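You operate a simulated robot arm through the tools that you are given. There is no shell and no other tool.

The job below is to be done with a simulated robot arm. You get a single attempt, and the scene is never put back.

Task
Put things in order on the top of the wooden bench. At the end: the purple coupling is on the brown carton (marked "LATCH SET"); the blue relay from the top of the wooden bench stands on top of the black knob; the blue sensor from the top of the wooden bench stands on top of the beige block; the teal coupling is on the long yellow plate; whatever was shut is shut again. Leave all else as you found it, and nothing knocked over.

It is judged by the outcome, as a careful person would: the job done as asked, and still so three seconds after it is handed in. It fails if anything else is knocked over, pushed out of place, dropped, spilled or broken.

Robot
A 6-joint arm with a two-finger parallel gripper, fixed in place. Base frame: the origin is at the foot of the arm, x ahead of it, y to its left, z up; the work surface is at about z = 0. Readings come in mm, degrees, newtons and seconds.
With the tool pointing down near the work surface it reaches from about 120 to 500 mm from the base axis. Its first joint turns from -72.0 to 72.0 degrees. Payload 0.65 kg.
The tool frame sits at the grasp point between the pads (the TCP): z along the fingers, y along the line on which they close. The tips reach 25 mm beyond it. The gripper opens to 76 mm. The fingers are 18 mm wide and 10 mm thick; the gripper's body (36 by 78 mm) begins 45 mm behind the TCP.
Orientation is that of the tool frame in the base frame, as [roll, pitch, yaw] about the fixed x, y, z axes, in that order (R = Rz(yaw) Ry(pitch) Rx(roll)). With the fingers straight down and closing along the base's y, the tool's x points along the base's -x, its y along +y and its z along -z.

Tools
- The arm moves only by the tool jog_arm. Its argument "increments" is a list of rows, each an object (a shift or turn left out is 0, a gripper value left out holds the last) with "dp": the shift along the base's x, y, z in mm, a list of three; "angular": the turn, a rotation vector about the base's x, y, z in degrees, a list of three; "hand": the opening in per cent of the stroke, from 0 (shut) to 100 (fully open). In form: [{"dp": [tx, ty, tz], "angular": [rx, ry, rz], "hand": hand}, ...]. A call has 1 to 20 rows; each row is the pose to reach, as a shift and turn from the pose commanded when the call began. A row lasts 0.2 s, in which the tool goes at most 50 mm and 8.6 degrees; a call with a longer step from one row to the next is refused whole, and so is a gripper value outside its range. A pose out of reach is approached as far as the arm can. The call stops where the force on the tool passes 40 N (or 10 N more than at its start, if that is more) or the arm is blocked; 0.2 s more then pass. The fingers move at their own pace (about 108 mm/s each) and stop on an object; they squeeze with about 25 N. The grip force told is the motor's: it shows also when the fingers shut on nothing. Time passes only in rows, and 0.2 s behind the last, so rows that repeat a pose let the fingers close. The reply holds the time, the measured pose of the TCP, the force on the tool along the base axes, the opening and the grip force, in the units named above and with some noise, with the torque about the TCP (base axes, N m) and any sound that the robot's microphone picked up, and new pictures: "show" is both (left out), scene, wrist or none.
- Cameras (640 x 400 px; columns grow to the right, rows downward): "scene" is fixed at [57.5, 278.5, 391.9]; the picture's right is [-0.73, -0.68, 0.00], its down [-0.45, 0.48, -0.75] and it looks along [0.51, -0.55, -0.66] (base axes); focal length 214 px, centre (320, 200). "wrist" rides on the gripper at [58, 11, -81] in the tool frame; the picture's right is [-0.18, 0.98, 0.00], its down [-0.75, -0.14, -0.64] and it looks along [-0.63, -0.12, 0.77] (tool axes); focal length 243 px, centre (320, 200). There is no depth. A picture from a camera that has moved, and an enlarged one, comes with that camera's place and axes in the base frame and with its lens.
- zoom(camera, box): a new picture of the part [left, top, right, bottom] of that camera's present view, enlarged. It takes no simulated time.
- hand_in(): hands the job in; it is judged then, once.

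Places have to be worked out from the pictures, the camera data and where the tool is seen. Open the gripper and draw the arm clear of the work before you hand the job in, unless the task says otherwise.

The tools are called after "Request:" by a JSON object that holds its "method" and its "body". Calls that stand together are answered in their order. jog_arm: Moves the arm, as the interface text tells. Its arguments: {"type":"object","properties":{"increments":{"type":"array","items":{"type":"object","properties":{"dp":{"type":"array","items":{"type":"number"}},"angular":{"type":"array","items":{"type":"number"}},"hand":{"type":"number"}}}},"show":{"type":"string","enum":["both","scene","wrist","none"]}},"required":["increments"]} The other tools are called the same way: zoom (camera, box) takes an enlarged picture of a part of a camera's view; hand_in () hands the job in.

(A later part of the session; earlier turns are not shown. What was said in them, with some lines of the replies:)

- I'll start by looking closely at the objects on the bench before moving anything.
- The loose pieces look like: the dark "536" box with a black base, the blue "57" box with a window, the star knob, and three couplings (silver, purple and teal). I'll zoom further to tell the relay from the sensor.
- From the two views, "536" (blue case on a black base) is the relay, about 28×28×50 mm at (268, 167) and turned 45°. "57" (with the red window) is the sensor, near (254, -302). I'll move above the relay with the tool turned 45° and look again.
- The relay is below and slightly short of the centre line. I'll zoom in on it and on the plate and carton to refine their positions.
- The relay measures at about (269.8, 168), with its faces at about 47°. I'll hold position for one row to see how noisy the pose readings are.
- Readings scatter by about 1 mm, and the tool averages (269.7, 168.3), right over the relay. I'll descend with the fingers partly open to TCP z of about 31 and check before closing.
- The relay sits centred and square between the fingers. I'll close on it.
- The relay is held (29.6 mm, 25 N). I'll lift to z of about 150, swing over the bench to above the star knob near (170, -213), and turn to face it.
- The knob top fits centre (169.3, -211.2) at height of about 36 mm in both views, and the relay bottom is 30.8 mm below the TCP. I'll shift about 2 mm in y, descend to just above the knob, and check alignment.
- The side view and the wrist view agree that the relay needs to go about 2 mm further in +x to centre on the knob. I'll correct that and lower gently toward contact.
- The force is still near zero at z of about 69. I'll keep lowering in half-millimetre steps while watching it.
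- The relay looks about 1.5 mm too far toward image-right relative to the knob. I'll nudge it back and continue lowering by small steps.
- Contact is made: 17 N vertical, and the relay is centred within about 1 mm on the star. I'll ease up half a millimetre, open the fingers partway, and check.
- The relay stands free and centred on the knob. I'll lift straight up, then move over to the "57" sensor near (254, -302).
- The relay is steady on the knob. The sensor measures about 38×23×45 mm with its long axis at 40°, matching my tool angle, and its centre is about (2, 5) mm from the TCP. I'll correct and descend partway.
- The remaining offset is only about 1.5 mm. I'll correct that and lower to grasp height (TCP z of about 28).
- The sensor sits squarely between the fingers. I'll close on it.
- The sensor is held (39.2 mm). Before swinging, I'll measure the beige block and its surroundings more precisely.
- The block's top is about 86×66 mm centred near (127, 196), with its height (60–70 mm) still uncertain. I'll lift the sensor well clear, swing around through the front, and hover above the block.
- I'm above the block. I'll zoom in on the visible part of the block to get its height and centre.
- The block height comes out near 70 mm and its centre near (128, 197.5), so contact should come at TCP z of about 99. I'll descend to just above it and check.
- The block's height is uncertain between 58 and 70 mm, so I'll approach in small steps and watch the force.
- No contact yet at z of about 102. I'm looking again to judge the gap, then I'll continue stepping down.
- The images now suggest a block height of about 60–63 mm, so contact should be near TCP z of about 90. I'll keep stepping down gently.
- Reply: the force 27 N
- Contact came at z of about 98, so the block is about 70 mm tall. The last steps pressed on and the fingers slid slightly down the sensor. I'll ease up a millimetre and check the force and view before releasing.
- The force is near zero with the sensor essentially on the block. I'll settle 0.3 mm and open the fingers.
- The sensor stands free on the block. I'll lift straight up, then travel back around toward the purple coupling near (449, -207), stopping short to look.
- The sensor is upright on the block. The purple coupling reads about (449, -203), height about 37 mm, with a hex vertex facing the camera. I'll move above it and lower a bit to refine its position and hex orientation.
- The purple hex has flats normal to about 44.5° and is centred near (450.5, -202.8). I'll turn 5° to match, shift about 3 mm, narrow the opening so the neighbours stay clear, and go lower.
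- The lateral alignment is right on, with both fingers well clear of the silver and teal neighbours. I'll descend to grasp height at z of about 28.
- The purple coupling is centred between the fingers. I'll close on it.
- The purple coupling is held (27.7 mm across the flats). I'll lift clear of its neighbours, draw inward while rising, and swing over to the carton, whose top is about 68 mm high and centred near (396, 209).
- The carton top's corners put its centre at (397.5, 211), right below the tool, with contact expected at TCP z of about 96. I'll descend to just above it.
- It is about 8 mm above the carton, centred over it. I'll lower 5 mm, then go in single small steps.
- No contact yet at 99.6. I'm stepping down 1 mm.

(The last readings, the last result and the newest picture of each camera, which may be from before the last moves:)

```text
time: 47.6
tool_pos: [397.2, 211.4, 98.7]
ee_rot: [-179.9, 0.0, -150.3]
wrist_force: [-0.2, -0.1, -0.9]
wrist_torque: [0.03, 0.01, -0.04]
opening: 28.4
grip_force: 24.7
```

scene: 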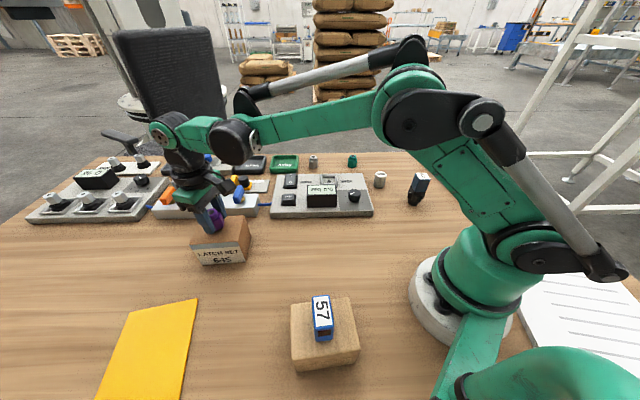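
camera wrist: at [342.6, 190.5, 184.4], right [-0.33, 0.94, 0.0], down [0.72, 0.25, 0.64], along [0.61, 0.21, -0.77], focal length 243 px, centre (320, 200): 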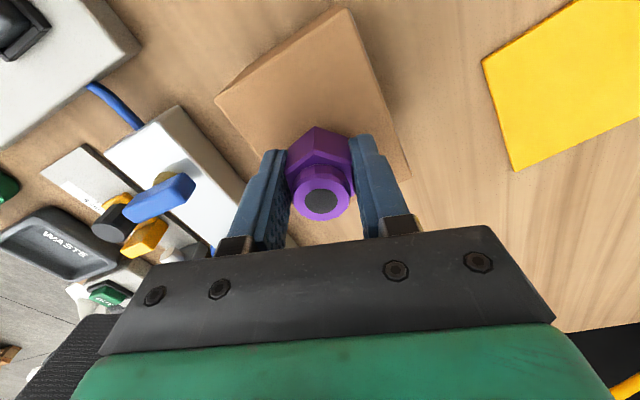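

Still free. Another 1 mm down.

Request:
{"method": "jog_arm", "body": {"increments": [{"dp": [0, 0, -0.5]}, {"dp": [0, 0, -1]}], "show": "none"}}

```text
time: 48.2
tool_pos: [397.9, 209.1, 97.7]
ee_rot: [-180.0, 0.1, -150.3]
wrist_force: [-0.5, -0.9, -0.3]
wrist_torque: [-0.04, -0.02, -0.01]
opening: 28.2
grip_force: 25.3
```

Still no load. Another 0.8 mm down.

Request:
{"method": "jog_arm", "body": {"increments": [{"dp": [0, 0, -0.4]}, {"dp": [0, 0, -0.8]}], "show": "none"}}

```text
time: 48.8
tool_pos: [398.2, 209.6, 98.0]
ee_rot: [-180.0, 0.0, -150.3]
wrist_force: [-3.6, -1.6, 12.3]
wrist_torque: [-0.02, 0.11, 0.01]
opening: 28.2
grip_force: 25.0
```

Contact (12 N). I'll ease off 0.3 mm and open the fingers.

Request:
{"method": "jog_arm", "body": {"increments": [{"dp": [0, 0, 0.3]}, {"dp": [0, 0, 0.3], "hand": 45}, {"dp": [0, 0, 0.3], "hand": 65}, {"dp": [0, 0, 0.3], "hand": 65}]}}

Request:
{"method": "zoom", "body": {"camera": "scene", "box": [170, 170, 300, 270]}}

Request:
{"method": "zoom", "body": {"camera": "wrist", "box": [220, 0, 420, 240]}}

```text
time: 49.8
tool_pos: [398.1, 209.0, 99.1]
ee_rot: [179.9, 0.0, -150.3]
wrist_force: [0.8, -0.8, -1.2]
wrist_torque: [0.02, 0.0, -0.01]
opening: 49.6
grip_force: 0.1
camera wrist: at [343.1, 190.2, 177.8], right [-0.33, 0.94, 0.0], down [0.72, 0.25, 0.64], along [0.61, 0.21, -0.77], focal length 243 px, centre (320, 200)
```

scene: 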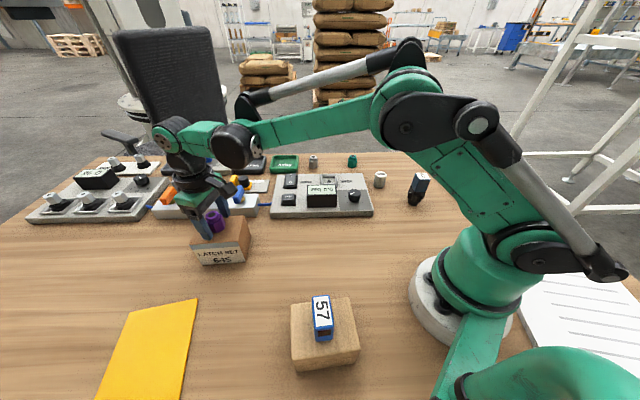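
wrist: 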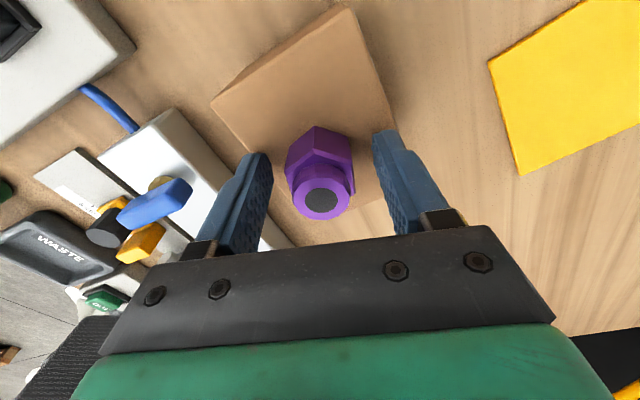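

```text
4.00 times, centred on (235, 220) of scene
camera zoom: at [57.5, 278.5, 391.9], right [-0.73, -0.68, 0.0], down [-0.45, 0.48, -0.75], along [0.51, -0.55, -0.66], focal length 858 px, centre (660, 120)
```

zoom: 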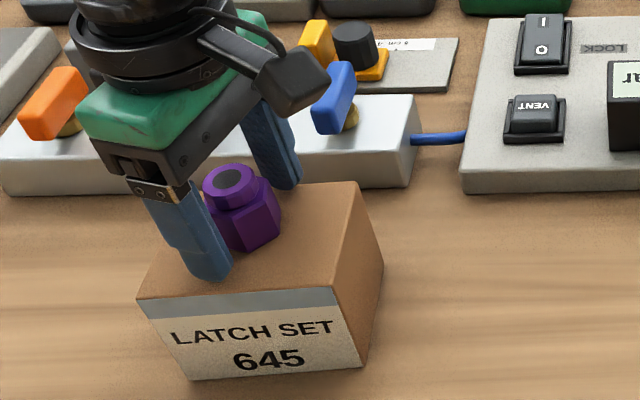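

```text
1.67 times, centred on (320, 120) of wrist
camera zoom: at [343.1, 190.2, 177.8], right [-0.33, 0.94, 0.0], down [0.72, 0.25, 0.64], along [0.61, 0.21, -0.77], focal length 404 px, centre (320, 333)
```

zoom: 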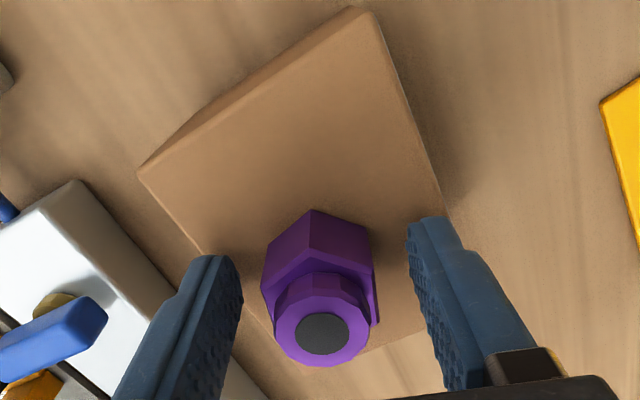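

The purple coupling stands on the carton. I'll lift straight up and travel to the teal coupling near (404, -247).

Request:
{"method": "jog_arm", "body": {"increments": [{"dp": [0, 0, 10]}, {"dp": [0, 0, 30]}, {"dp": [0, 0, 57]}, {"dp": [5.3, -35, 57], "angular": [0, 0, -5.4]}, {"dp": [10.6, -70, 57], "angular": [0, 0, -10.8]}, {"dp": [16, -105, 57], "angular": [0, 0, -16.2]}, {"dp": [21.3, -140, 57], "angular": [0, 0, -21.6]}, {"dp": [26.6, -175, 57], "angular": [0, 0, -27]}, {"dp": [32, -210, 57], "angular": [0, 0, -32.4]}, {"dp": [28.3, -244.3, 55], "angular": [0, 0, -37.8]}, {"dp": [24.6, -278.6, 52], "angular": [0, 0, -43.2]}, {"dp": [20.9, -312.9, 50], "angular": [0, 0, -48.6]}, {"dp": [17.2, -347.2, 45], "angular": [0, 0, -54]}, {"dp": [13.5, -381.5, 35], "angular": [0, 0, -59.4]}, {"dp": [9.8, -415.8, 25], "angular": [0, 0, -64.8]}, {"dp": [6, -453, 15], "angular": [0, 0, -70]}, {"dp": [6, -453, 15], "angular": [0, 0, -70]}]}}

Request:
{"method": "zoom", "body": {"camera": "wrist", "box": [250, 60, 390, 180]}}

Request:
{"method": "zoom", "body": {"camera": "scene", "box": [170, 170, 300, 270]}}

```text
time: 53.4
tool_pos: [402.8, -242.9, 113.4]
ee_rot: [-180.0, -0.1, 139.6]
wrist_force: [0.3, 0.9, -0.2]
wrist_torque: [-0.01, 0.01, 0.0]
opening: 49.4
grip_force: 0.0
camera wrist: at [366.6, -197.3, 192.4], right [0.78, 0.63, 0.0], down [0.48, -0.59, 0.64], along [0.41, -0.5, -0.77], focal length 243 px, centre (320, 200)
```

scene: 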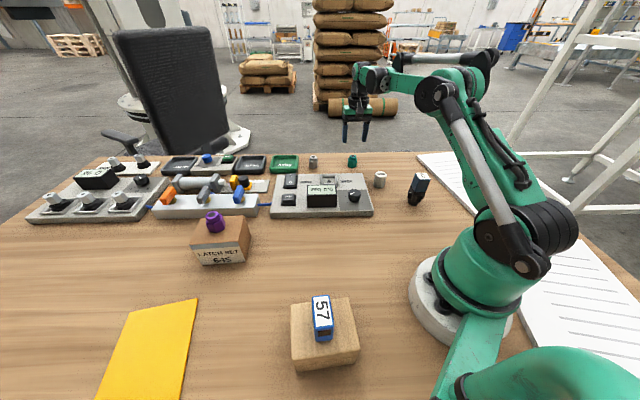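
wrist: 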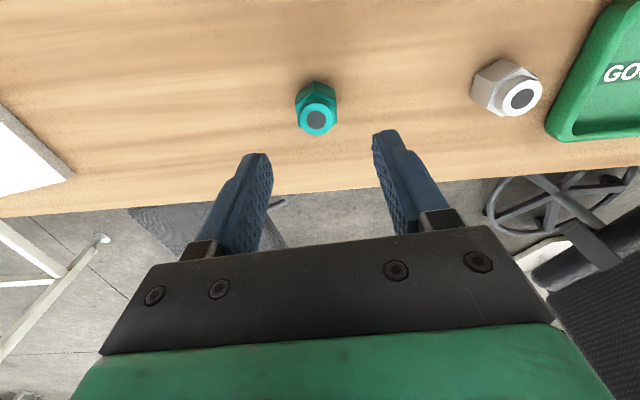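

```text
3.33 times, centred on (320, 120) of wrist
camera zoom: at [366.6, -197.3, 192.4], right [0.78, 0.63, 0.0], down [0.48, -0.59, 0.64], along [0.41, -0.5, -0.77], focal length 809 px, centre (320, 467)
```

zoom: 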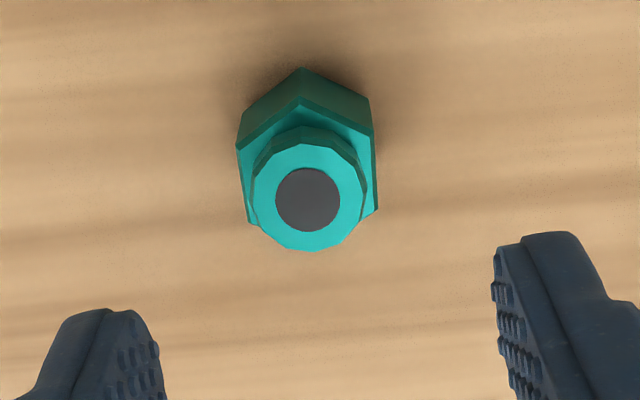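

```text
4.00 times, centred on (235, 220) of scene
camera zoom: at [57.5, 278.5, 391.9], right [-0.73, -0.68, 0.0], down [-0.45, 0.48, -0.75], along [0.51, -0.55, -0.66], focal length 858 px, centre (660, 120)
```

zoom: 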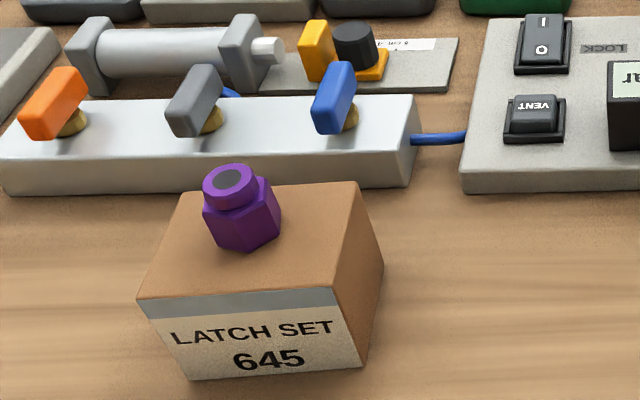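

Purple is well seated on the carton. Teal is at about (404.7, -247.3) with the same 45° flats. I'll shift (0.9, -4.3) mm, turn 5°, and descend partway.

Request:
{"method": "jog_arm", "body": {"increments": [{"dp": [0.9, -4.3, -12], "angular": [0, 0, -3], "hand": 66}, {"dp": [0.9, -4.3, -26], "angular": [0, 0, -5.3]}, {"dp": [0.9, -4.3, -40], "angular": [0, 0, -5.3]}, {"dp": [0.9, -4.3, -48], "angular": [0, 0, -5.3]}, {"dp": [0.9, -4.3, -48], "angular": [0, 0, -5.3]}]}}

Request:
{"method": "zoom", "body": {"camera": "wrist", "box": [230, 70, 410, 220]}}

```text
time: 54.6
tool_pos: [403.5, -247.3, 65.8]
ee_rot: [-180.0, 0.1, 134.4]
wrist_force: [0.0, -0.4, -0.6]
wrist_torque: [-0.01, -0.02, -0.01]
opening: 50.4
grip_force: 0.1
camera wrist: at [372.3, -198.1, 145.0], right [0.83, 0.56, 0.0], down [0.43, -0.64, 0.64], along [0.36, -0.53, -0.77], focal length 243 px, centre (320, 200)
```

scene: 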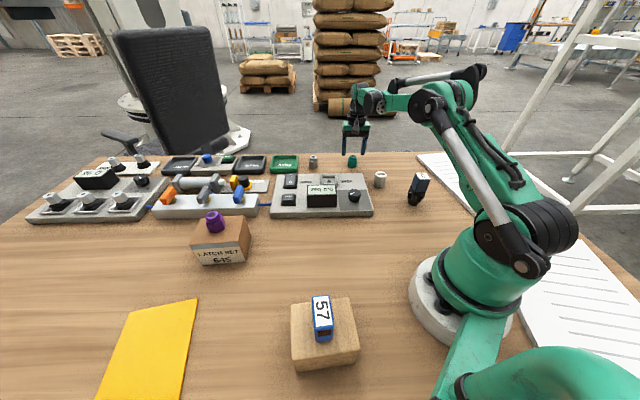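
wrist: 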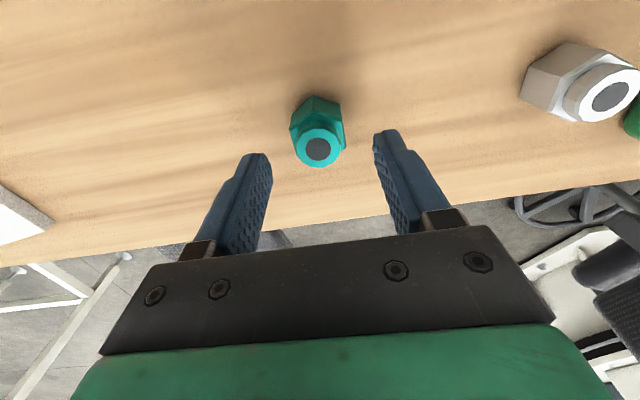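

```text
2.67 times, centred on (320, 145) of wrist
camera zoom: at [372.3, -198.1, 145.0], right [0.83, 0.56, 0.0], down [0.43, -0.64, 0.64], along [0.36, -0.53, -0.77], focal length 647 px, centre (320, 347)
```

zoom: 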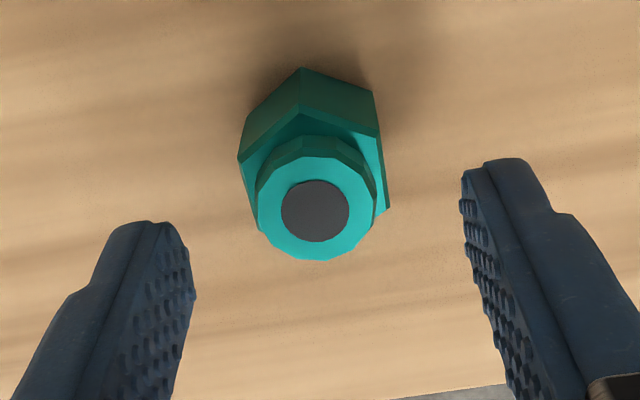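

Alignment is within about 1 mm. I'll make a small correction and go down to grasp height.

Request:
{"method": "jog_arm", "body": {"increments": [{"dp": [-1.1, 0.6, -10]}, {"dp": [-1.1, 0.6, -20]}, {"dp": [-1.1, 0.6, -29]}, {"dp": [-1.1, 0.6, -35]}, {"dp": [-1.1, 0.6, -37.5]}, {"dp": [-1.1, 0.6, -37.5]}]}}

Request:
{"method": "zoom", "body": {"camera": "wrist", "box": [200, 70, 440, 250]}}

```text
time: 56.0
tool_pos: [402.3, -247.0, 25.7]
ee_rot: [180.0, 0.0, 134.5]
wrist_force: [-0.1, 0.3, 0.6]
wrist_torque: [-0.02, 0.02, 0.01]
opening: 50.4
grip_force: 0.1
camera wrist: at [371.2, -198.0, 106.2], right [0.83, 0.56, 0.0], down [0.43, -0.64, 0.64], along [0.36, -0.53, -0.77], focal length 243 px, centre (320, 200)
```

scene: 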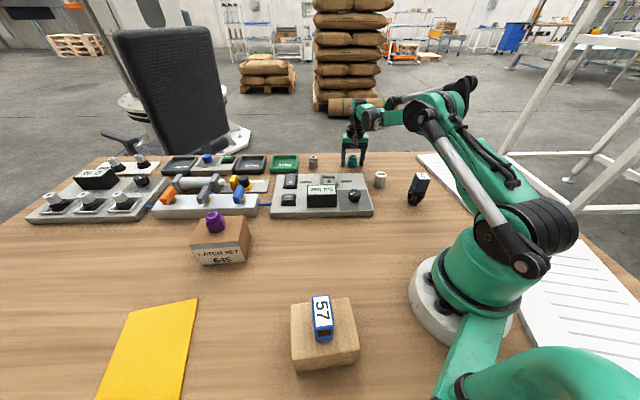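
wrist: 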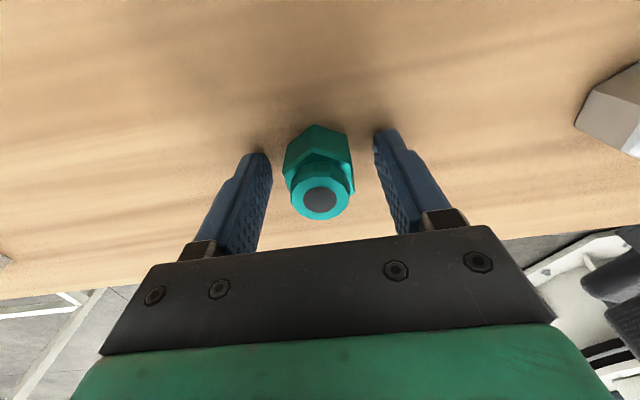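

```text
2.22 times, centred on (320, 160) of wrist
camera zoom: at [371.2, -198.0, 106.2], right [0.83, 0.56, 0.0], down [0.43, -0.64, 0.64], along [0.36, -0.53, -0.77], focal length 539 px, centre (320, 289)
```

zoom: 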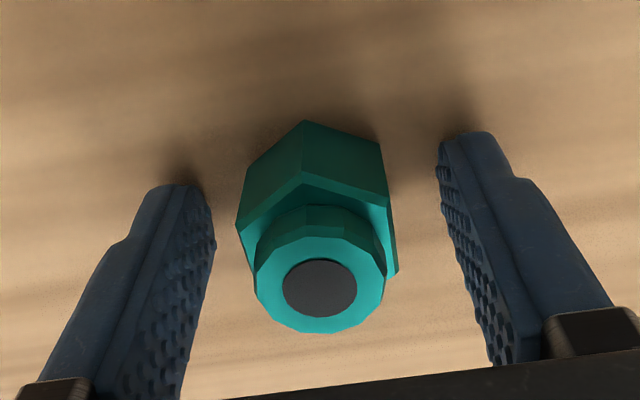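

Teal is centred between the fingers. I'll close on it.

Request:
{"method": "jog_arm", "body": {"increments": [{"dp": [0, 0, 0.5], "hand": 30}, {"dp": [0, 0, 0.5], "hand": 0}, {"dp": [0, 0, 0.5], "hand": 0}, {"dp": [0, 0, 0.5], "hand": 0}], "show": "wrist"}}

```text
time: 57.0
tool_pos: [403.2, -248.0, 27.1]
ee_rot: [-180.0, 0.0, 134.5]
wrist_force: [0.9, -0.2, -0.2]
wrist_torque: [-0.02, 0.0, 0.0]
opening: 28.2
grip_force: 24.6
camera wrist: at [371.3, -198.0, 107.0], right [0.83, 0.56, 0.0], down [0.43, -0.64, 0.64], along [0.36, -0.53, -0.77], focal length 243 px, centre (320, 200)
```

wrist: 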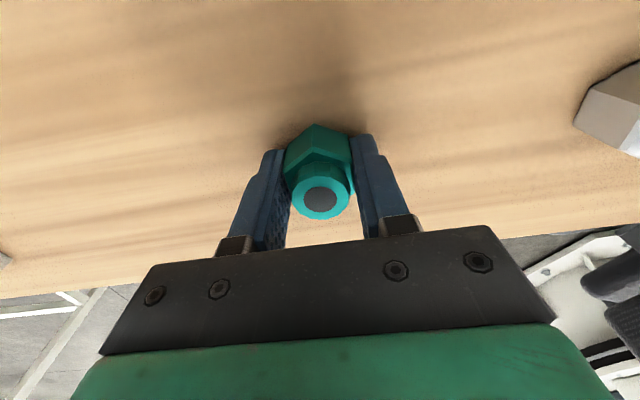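

Teal is held (28.2 mm). I'll lift, draw inward and swing around the front, passing inside the carton at a safe height, to hover over the yellow plate near (301, 352).

Request:
{"method": "jog_arm", "body": {"increments": [{"dp": [0, 0, 15]}, {"dp": [0, 0, 35]}, {"dp": [0, 0, 58]}, {"dp": [-10, 20, 78], "angular": [0, 0, 5.6]}, {"dp": [-20, 45, 100], "angular": [0, 0, 11.2]}, {"dp": [-25, 75, 120], "angular": [0, 0, 16.8]}, {"dp": [-25, 110, 133], "angular": [0, 0, 22.4]}, {"dp": [-20, 148, 138], "angular": [0, 0, 28]}, {"dp": [-20, 188, 138], "angular": [0, 0, 33.6]}, {"dp": [-28, 226, 138], "angular": [0, 0, 39.2]}, {"dp": [-38, 264, 138], "angular": [0, 0, 44.8]}, {"dp": [-50, 301, 138], "angular": [0, 0, 50.4]}, {"dp": [-64, 337, 138], "angular": [0, 0, 56]}, {"dp": [-78, 373, 138], "angular": [0, 0, 61.6]}, {"dp": [-90, 410, 138], "angular": [0, 0, 67.2]}, {"dp": [-100, 448, 138], "angular": [0, 0, 72.8]}, {"dp": [-107, 487, 138], "angular": [0, 0, 78.4]}, {"dp": [-110, 526, 138], "angular": [0, 0, 84]}, {"dp": [-108, 566, 125], "angular": [0, 0, 89.6]}, {"dp": [-102, 600, 110], "angular": [0, 0, 95.5]}]}}

Request:
{"method": "zoom", "body": {"camera": "scene", "box": [80, 200, 280, 400]}}

Request:
{"method": "zoom", "body": {"camera": "wrist", "box": [160, 0, 480, 220]}}

```text
time: 61.2
tool_pos: [299.5, 352.8, 137.7]
ee_rot: [-180.0, 0.1, -130.0]
wrist_force: [-0.3, -0.2, -0.3]
wrist_torque: [-0.01, 0.04, 0.0]
opening: 28.0
grip_force: 24.9
camera wrist: at [255.3, 316.0, 217.5], right [-0.63, 0.77, 0.0], down [0.59, 0.49, 0.64], along [0.5, 0.41, -0.77], focal length 243 px, centre (320, 200)
```

scene: 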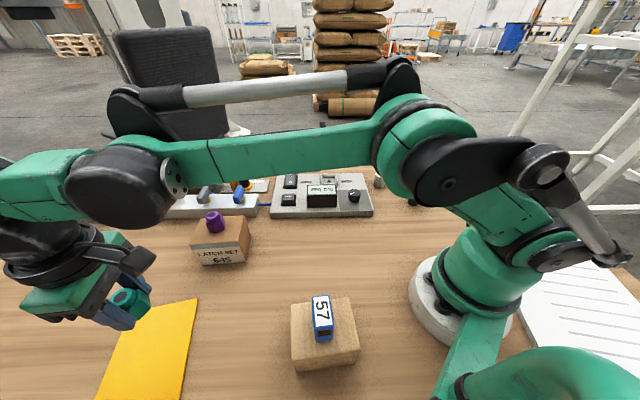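
wrist: 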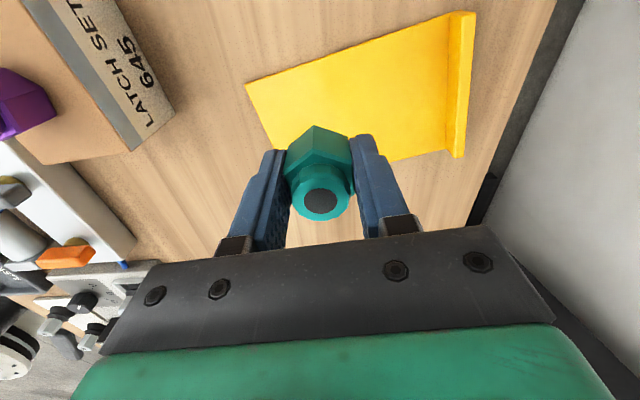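

```text
2.00 times, centred on (180, 300) of scene
camera zoom: at [57.5, 278.5, 391.9], right [-0.73, -0.68, 0.0], down [-0.45, 0.48, -0.75], along [0.51, -0.55, -0.66], focal length 429 px, centre (600, 0)
```

zoom: 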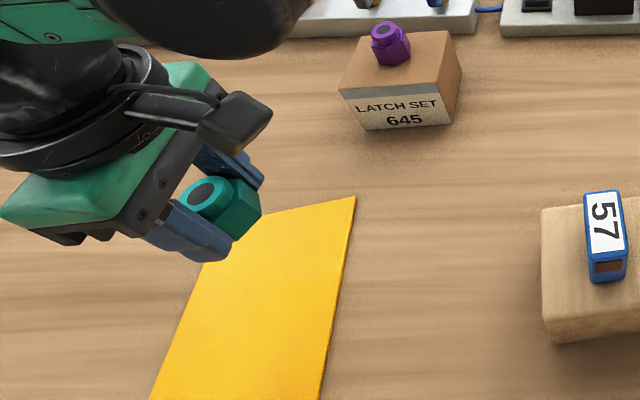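

```text
1.82 times, centred on (320, 110) of wrist
camera zoom: at [255.3, 316.0, 217.5], right [-0.63, 0.77, 0.0], down [0.59, 0.49, 0.64], along [0.5, 0.41, -0.77], focal length 441 px, centre (320, 364)
```

zoom: 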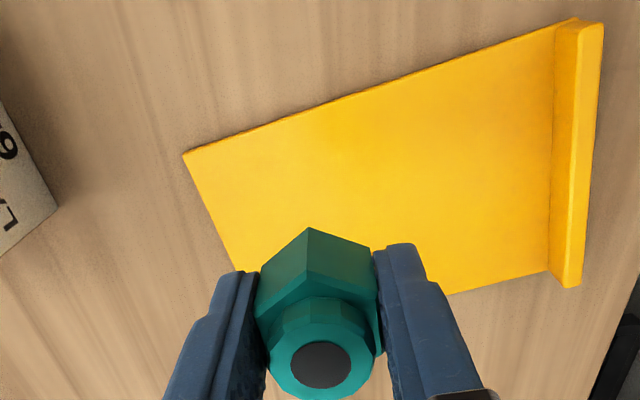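

The plate's surface spans from (337, 304) toward the lip at (209, 393), about 108 mm wide. I'll move to (300, 375), about 37 mm in from its near edge, and lower to just above it.

Request:
{"method": "jog_arm", "body": {"increments": [{"dp": [0.3, 11, -10]}, {"dp": [0.5, 22, -20]}, {"dp": [0.5, 22, -45]}, {"dp": [0.5, 22, -70]}, {"dp": [0.5, 22, -88]}, {"dp": [0.5, 22, -96]}, {"dp": [0.5, 22, -96]}]}}

Request:
{"method": "zoom", "body": {"camera": "scene", "box": [80, 260, 240, 400]}}

Request:
{"method": "zoom", "body": {"camera": "wrist", "box": [160, 0, 480, 220]}}

```text
time: 62.8
tool_pos: [301.5, 375.3, 41.3]
ee_rot: [-179.9, 0.1, -130.1]
wrist_force: [-0.5, -0.2, -0.8]
wrist_torque: [0.0, 0.03, 0.02]
opening: 28.2
grip_force: 24.8
camera wrist: at [257.2, 337.3, 120.7], right [-0.63, 0.77, 0.0], down [0.59, 0.48, 0.64], along [0.5, 0.41, -0.77], focal length 243 px, centre (320, 200)
```

scene: 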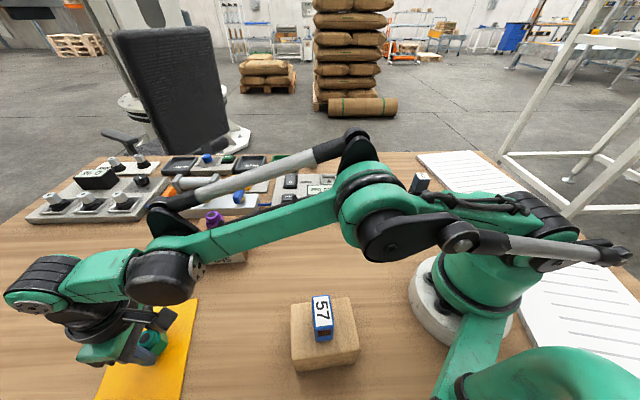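
wrist: 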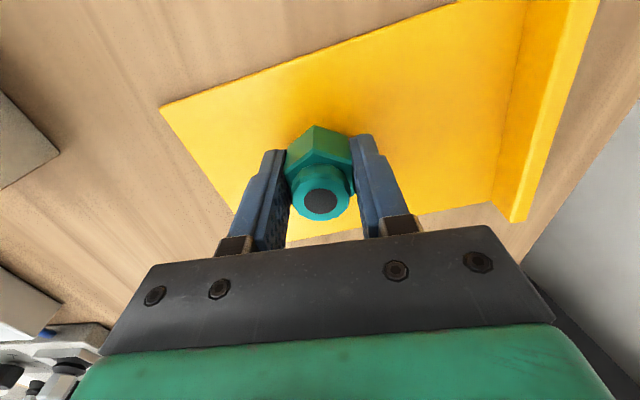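

```text
2.86 times, centred on (160, 330) of scene
camera zoom: at [57.5, 278.5, 391.9], right [-0.73, -0.68, 0.0], down [-0.45, 0.48, -0.75], along [0.51, -0.55, -0.66], focal length 613 px, centre (777, -171)
```

zoom: 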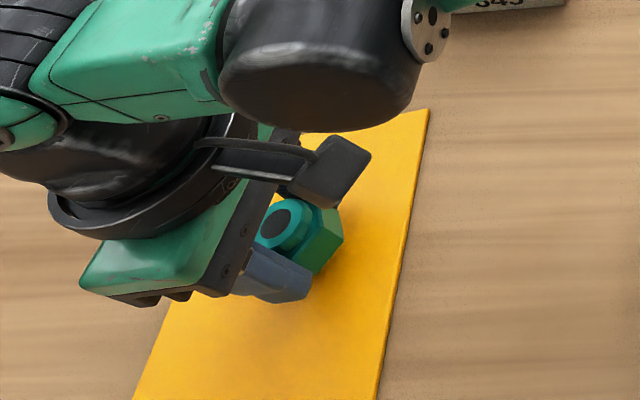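

```text
1.82 times, centred on (320, 110) of wrist
camera zoom: at [257.2, 337.3, 120.7], right [-0.63, 0.77, 0.0], down [0.59, 0.48, 0.64], along [0.5, 0.41, -0.77], focal length 441 px, centre (320, 364)
```

zoom: 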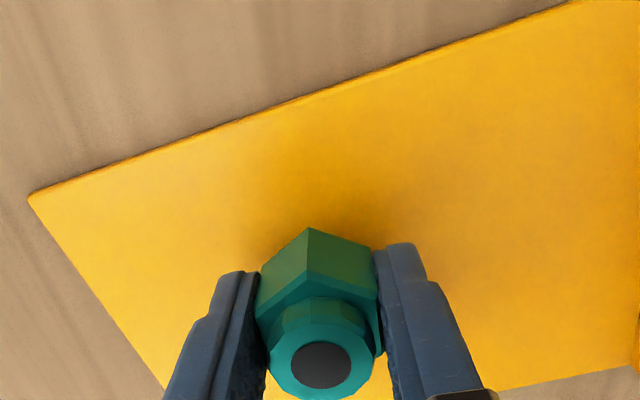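

It is about 10 mm above the plate, well inside its edges. I'll lower 6 mm and then go in single small steps.

Request:
{"method": "jog_arm", "body": {"increments": [{"dp": [0, 0, -3]}, {"dp": [0, 0, -5]}, {"dp": [0, 0, -6]}], "show": "none"}}

```text
time: 63.6
tool_pos: [302.3, 375.1, 37.7]
ee_rot: [180.0, 0.0, -130.2]
wrist_force: [0.5, 1.1, 0.1]
wrist_torque: [-0.02, -0.02, -0.01]
opening: 28.1
grip_force: 24.6
```

No contact yet. I'm stepping down 1 mm.

Request:
{"method": "jog_arm", "body": {"increments": [{"dp": [0, 0, -0.5]}, {"dp": [0, 0, -1]}], "show": "none"}}

```text
time: 64.2
tool_pos: [302.0, 373.8, 34.7]
ee_rot: [-180.0, 0.0, -130.1]
wrist_force: [0.0, 0.6, -1.2]
wrist_torque: [0.0, -0.01, -0.02]
opening: 28.1
grip_force: 24.8
```

Still free. Another 1 mm.

Request:
{"method": "jog_arm", "body": {"increments": [{"dp": [0, 0, -0.5]}, {"dp": [0, 0, -1]}], "show": "none"}}

```text
time: 64.8
tool_pos: [301.9, 375.1, 33.9]
ee_rot: [179.9, 0.0, -130.1]
wrist_force: [1.2, -0.4, -0.8]
wrist_torque: [0.01, -0.05, 0.0]
opening: 28.3
grip_force: 25.3
```

No contact yet. Another 1 mm.

Request:
{"method": "jog_arm", "body": {"increments": [{"dp": [0, 0, -0.5]}, {"dp": [0, 0, -1]}], "show": "none"}}

```text
time: 65.4
tool_pos: [303.4, 375.5, 32.5]
ee_rot: [180.0, 0.0, -130.1]
wrist_force: [0.2, -0.4, -1.1]
wrist_torque: [0.0, 0.0, 0.0]
opening: 28.0
grip_force: 25.1
```

Still unloaded. Another 0.8 mm.

Request:
{"method": "jog_arm", "body": {"increments": [{"dp": [0, 0, -0.4]}, {"dp": [0, 0, -0.8]}], "show": "none"}}

```text
time: 66.0
tool_pos: [301.9, 376.1, 31.4]
ee_rot: [180.0, 0.0, -130.1]
wrist_force: [-0.3, -1.0, 3.8]
wrist_torque: [-0.01, 0.0, 0.0]
opening: 28.1
grip_force: 25.0
```

Light contact (3.8 N). I'll open the fingers and check.

Request:
{"method": "jog_arm", "body": {"increments": [{"dp": [0, 0, 0]}, {"dp": [0, 0, 0], "hand": 45}, {"dp": [0, 0, 0], "hand": 65}, {"dp": [0, 0, 0], "hand": 65}]}}

Request:
{"method": "zoom", "body": {"camera": "wrist", "box": [200, 40, 440, 250]}}

```text
time: 67.0
tool_pos: [302.1, 375.2, 31.4]
ee_rot: [180.0, 0.0, -130.1]
wrist_force: [0.1, 0.0, 0.6]
wrist_torque: [0.01, 0.02, -0.01]
opening: 49.2
grip_force: 0.1
camera wrist: at [257.2, 337.8, 111.1], right [-0.63, 0.77, 0.0], down [0.59, 0.48, 0.64], along [0.5, 0.41, -0.77], focal length 243 px, centre (320, 200)
```

scene: 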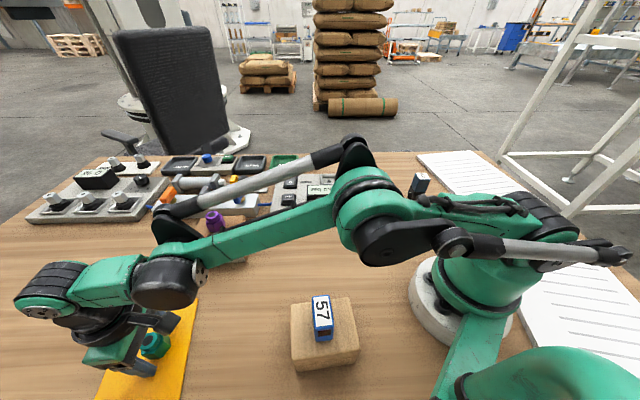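
wrist: 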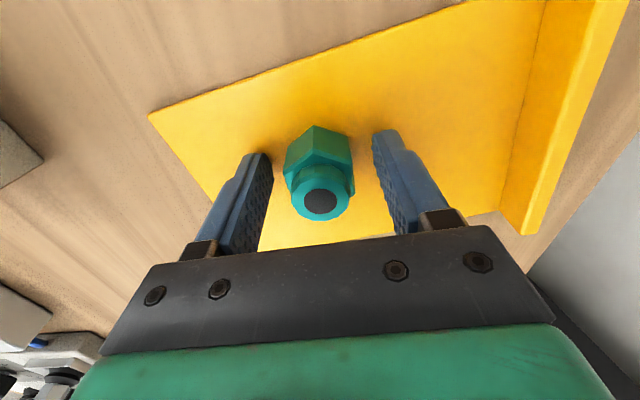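

```text
1.90 times, centred on (320, 145) of wrist
camera zoom: at [257.2, 337.8, 111.1], right [-0.63, 0.77, 0.0], down [0.59, 0.48, 0.64], along [0.5, 0.41, -0.77], focal length 462 px, centre (320, 305)
```

zoom: 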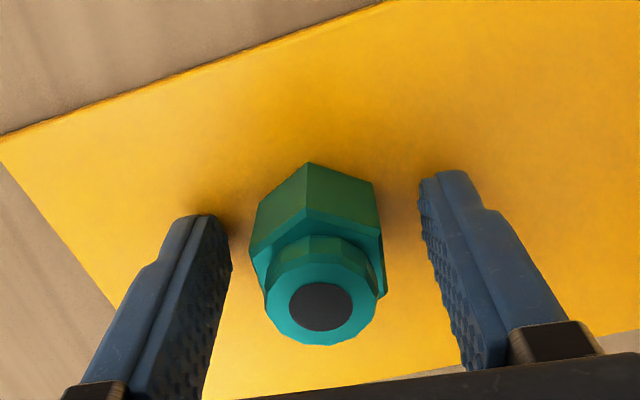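

The teal coupling stands free on the plate. I'll lift straight up and bring the arm back to its neutral position, clear of everything.

Request:
{"method": "jog_arm", "body": {"increments": [{"dp": [0, 0, 10]}, {"dp": [0, 0, 35]}, {"dp": [0, 0, 70]}, {"dp": [0, 0, 110]}, {"dp": [-5.3, -35.8, 121], "angular": [0, 0, -5]}, {"dp": [-10.6, -71.6, 132], "angular": [0, 0, -10]}, {"dp": [-15.9, -107.4, 143], "angular": [0, 0, -15]}, {"dp": [-21.2, -143.2, 154], "angular": [0, 0, -20]}, {"dp": [-26.5, -179, 165], "angular": [0, 0, -25]}, {"dp": [-31.8, -214.8, 176], "angular": [0, 0, -30]}, {"dp": [-37.1, -250.6, 187], "angular": [0, 0, -35]}, {"dp": [-42.4, -286.4, 198], "angular": [0, 0, -40]}, {"dp": [-47.7, -322.2, 209], "angular": [0, 0, -45]}, {"dp": [-53, -358, 220], "angular": [0, 0, -50], "hand": 100}, {"dp": [-53, -358, 220], "angular": [0, 0, -50], "hand": 100}]}}

Request:
{"method": "zoom", "body": {"camera": "scene", "box": [60, 190, 380, 400]}}

Request:
{"method": "zoom", "body": {"camera": "scene", "box": [280, 140, 460, 252]}}

Request:
{"method": "zoom", "body": {"camera": "scene", "box": [100, 280, 200, 400]}}

Request:
{"method": "zoom", "body": {"camera": "scene", "box": [20, 140, 260, 280]}}

```text
time: 70.2
tool_pos: [249.2, 18.3, 251.7]
ee_rot: [180.0, 0.1, 179.9]
wrist_force: [0.0, 0.1, 0.6]
wrist_torque: [-0.03, -0.02, -0.01]
opening: 76.2
grip_force: 0.0
camera wrist: at [192.2, 28.4, 330.4], right [0.19, 0.98, 0.0], down [0.75, -0.14, 0.64], along [0.63, -0.12, -0.77], focal length 243 px, centre (320, 200)
```

scene: 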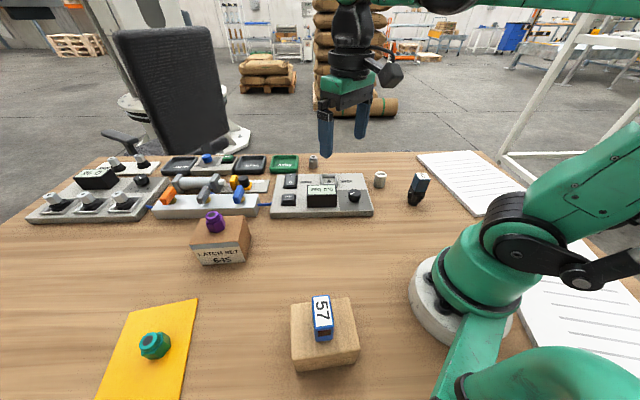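
wrist: 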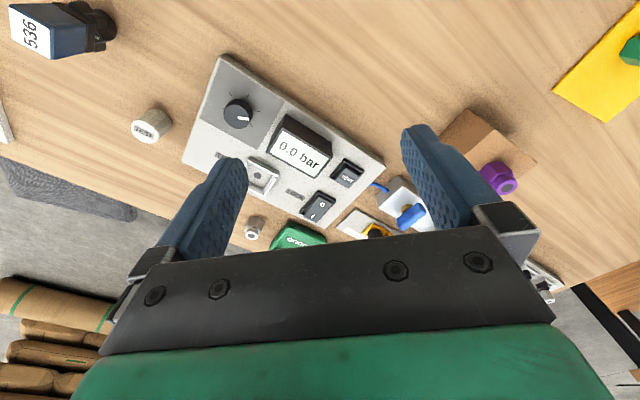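

```text
1.90 times, centred on (220, 295) of scene
camera zoom: at [57.5, 278.5, 391.9], right [-0.73, -0.68, 0.0], down [-0.45, 0.48, -0.75], along [0.51, -0.55, -0.66], focal length 408 px, centre (510, 19)
```

zoom: 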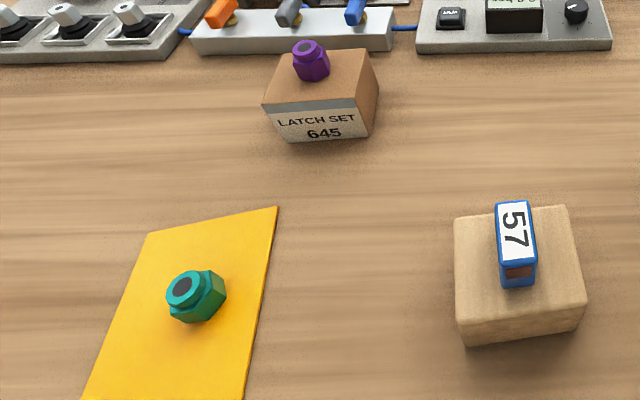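

```text
3.56 times, centred on (370, 196) of scene
camera zoom: at [57.5, 278.5, 391.9], right [-0.73, -0.68, 0.0], down [-0.45, 0.48, -0.75], along [0.51, -0.55, -0.66], focal length 763 px, centre (142, 214)
```

zoom: 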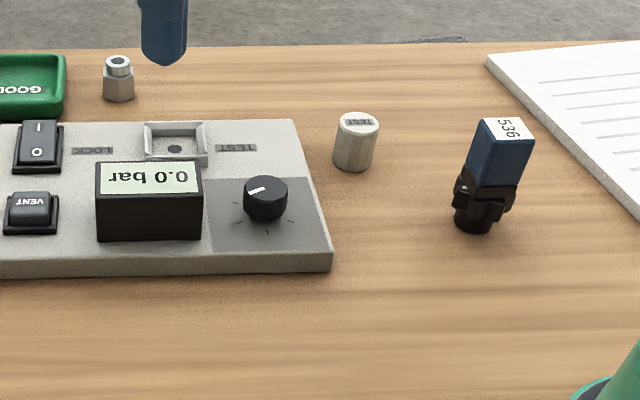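

```text
3.33 times, centred on (150, 340) of scene
camera zoom: at [57.5, 278.5, 391.9], right [-0.73, -0.68, 0.0], down [-0.45, 0.48, -0.75], along [0.51, -0.55, -0.66], focal length 715 px, centre (887, -267)
```

zoom: 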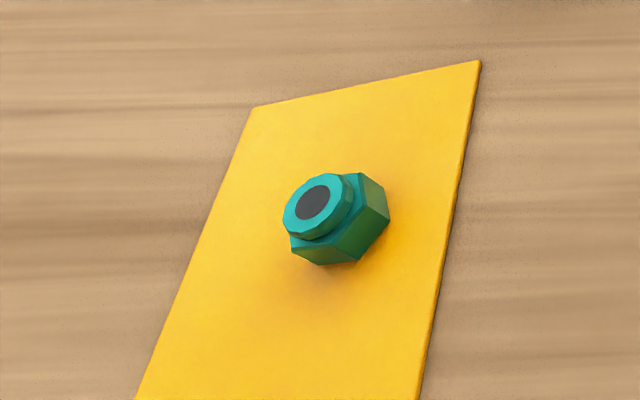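

```text
2.67 times, centred on (140, 210) of scene
camera zoom: at [57.5, 278.5, 391.9], right [-0.73, -0.68, 0.0], down [-0.45, 0.48, -0.75], along [0.51, -0.55, -0.66], focal length 572 px, centre (800, 173)
```

zoom: 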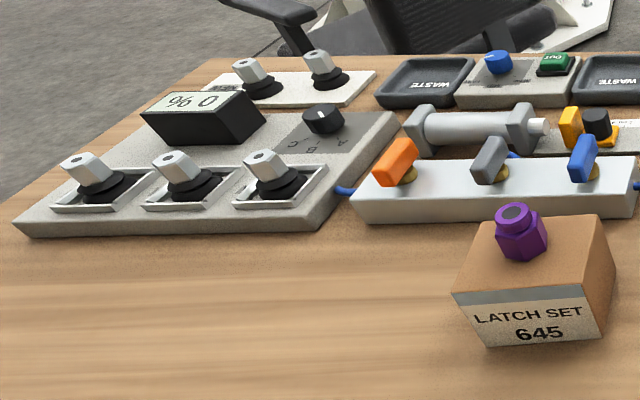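

All four pieces are in place and upright: the relay on the star knob, the sensor on the beige block, purple on the carton and teal on the yellow plate. The plate, carton, block and panels haven't moved, nothing was opened, and the gripper is open and clear, so I'm handing in.

Request:
{"method": "hand_in", "body": {}}

```text
The job is handed in.
```

The job is handed in. In the final pictures all four pieces are upright where you asked:

- **Relay:** the blue relay (marked 536) stands on the black star knob.
- **Sensor:** the blue sensor (marked 57) stands on the beige block.
- **Purple coupling:** it stands on the brown "LATCH SET" carton.
- **Teal coupling:** it stands on the long yellow plate.

**Choices I made:** nothing on either piece says relay or sensor. I took 536 as the relay because of its black base, and 57 as the sensor because of its red window. I read "the black knob" as the loose star knob, not the dials on the panels.

**Placing the sensor:** the arm pressed a little too far onto the block, peaking at about 27 N. The fingers slid a few millimetres down the sensor. It still stood straight after release, and the block looks unmoved.

I never had to open anything, so nothing needed shutting again. Nothing else looks moved or knocked over. The gripper is open and the arm is back near its starting position.
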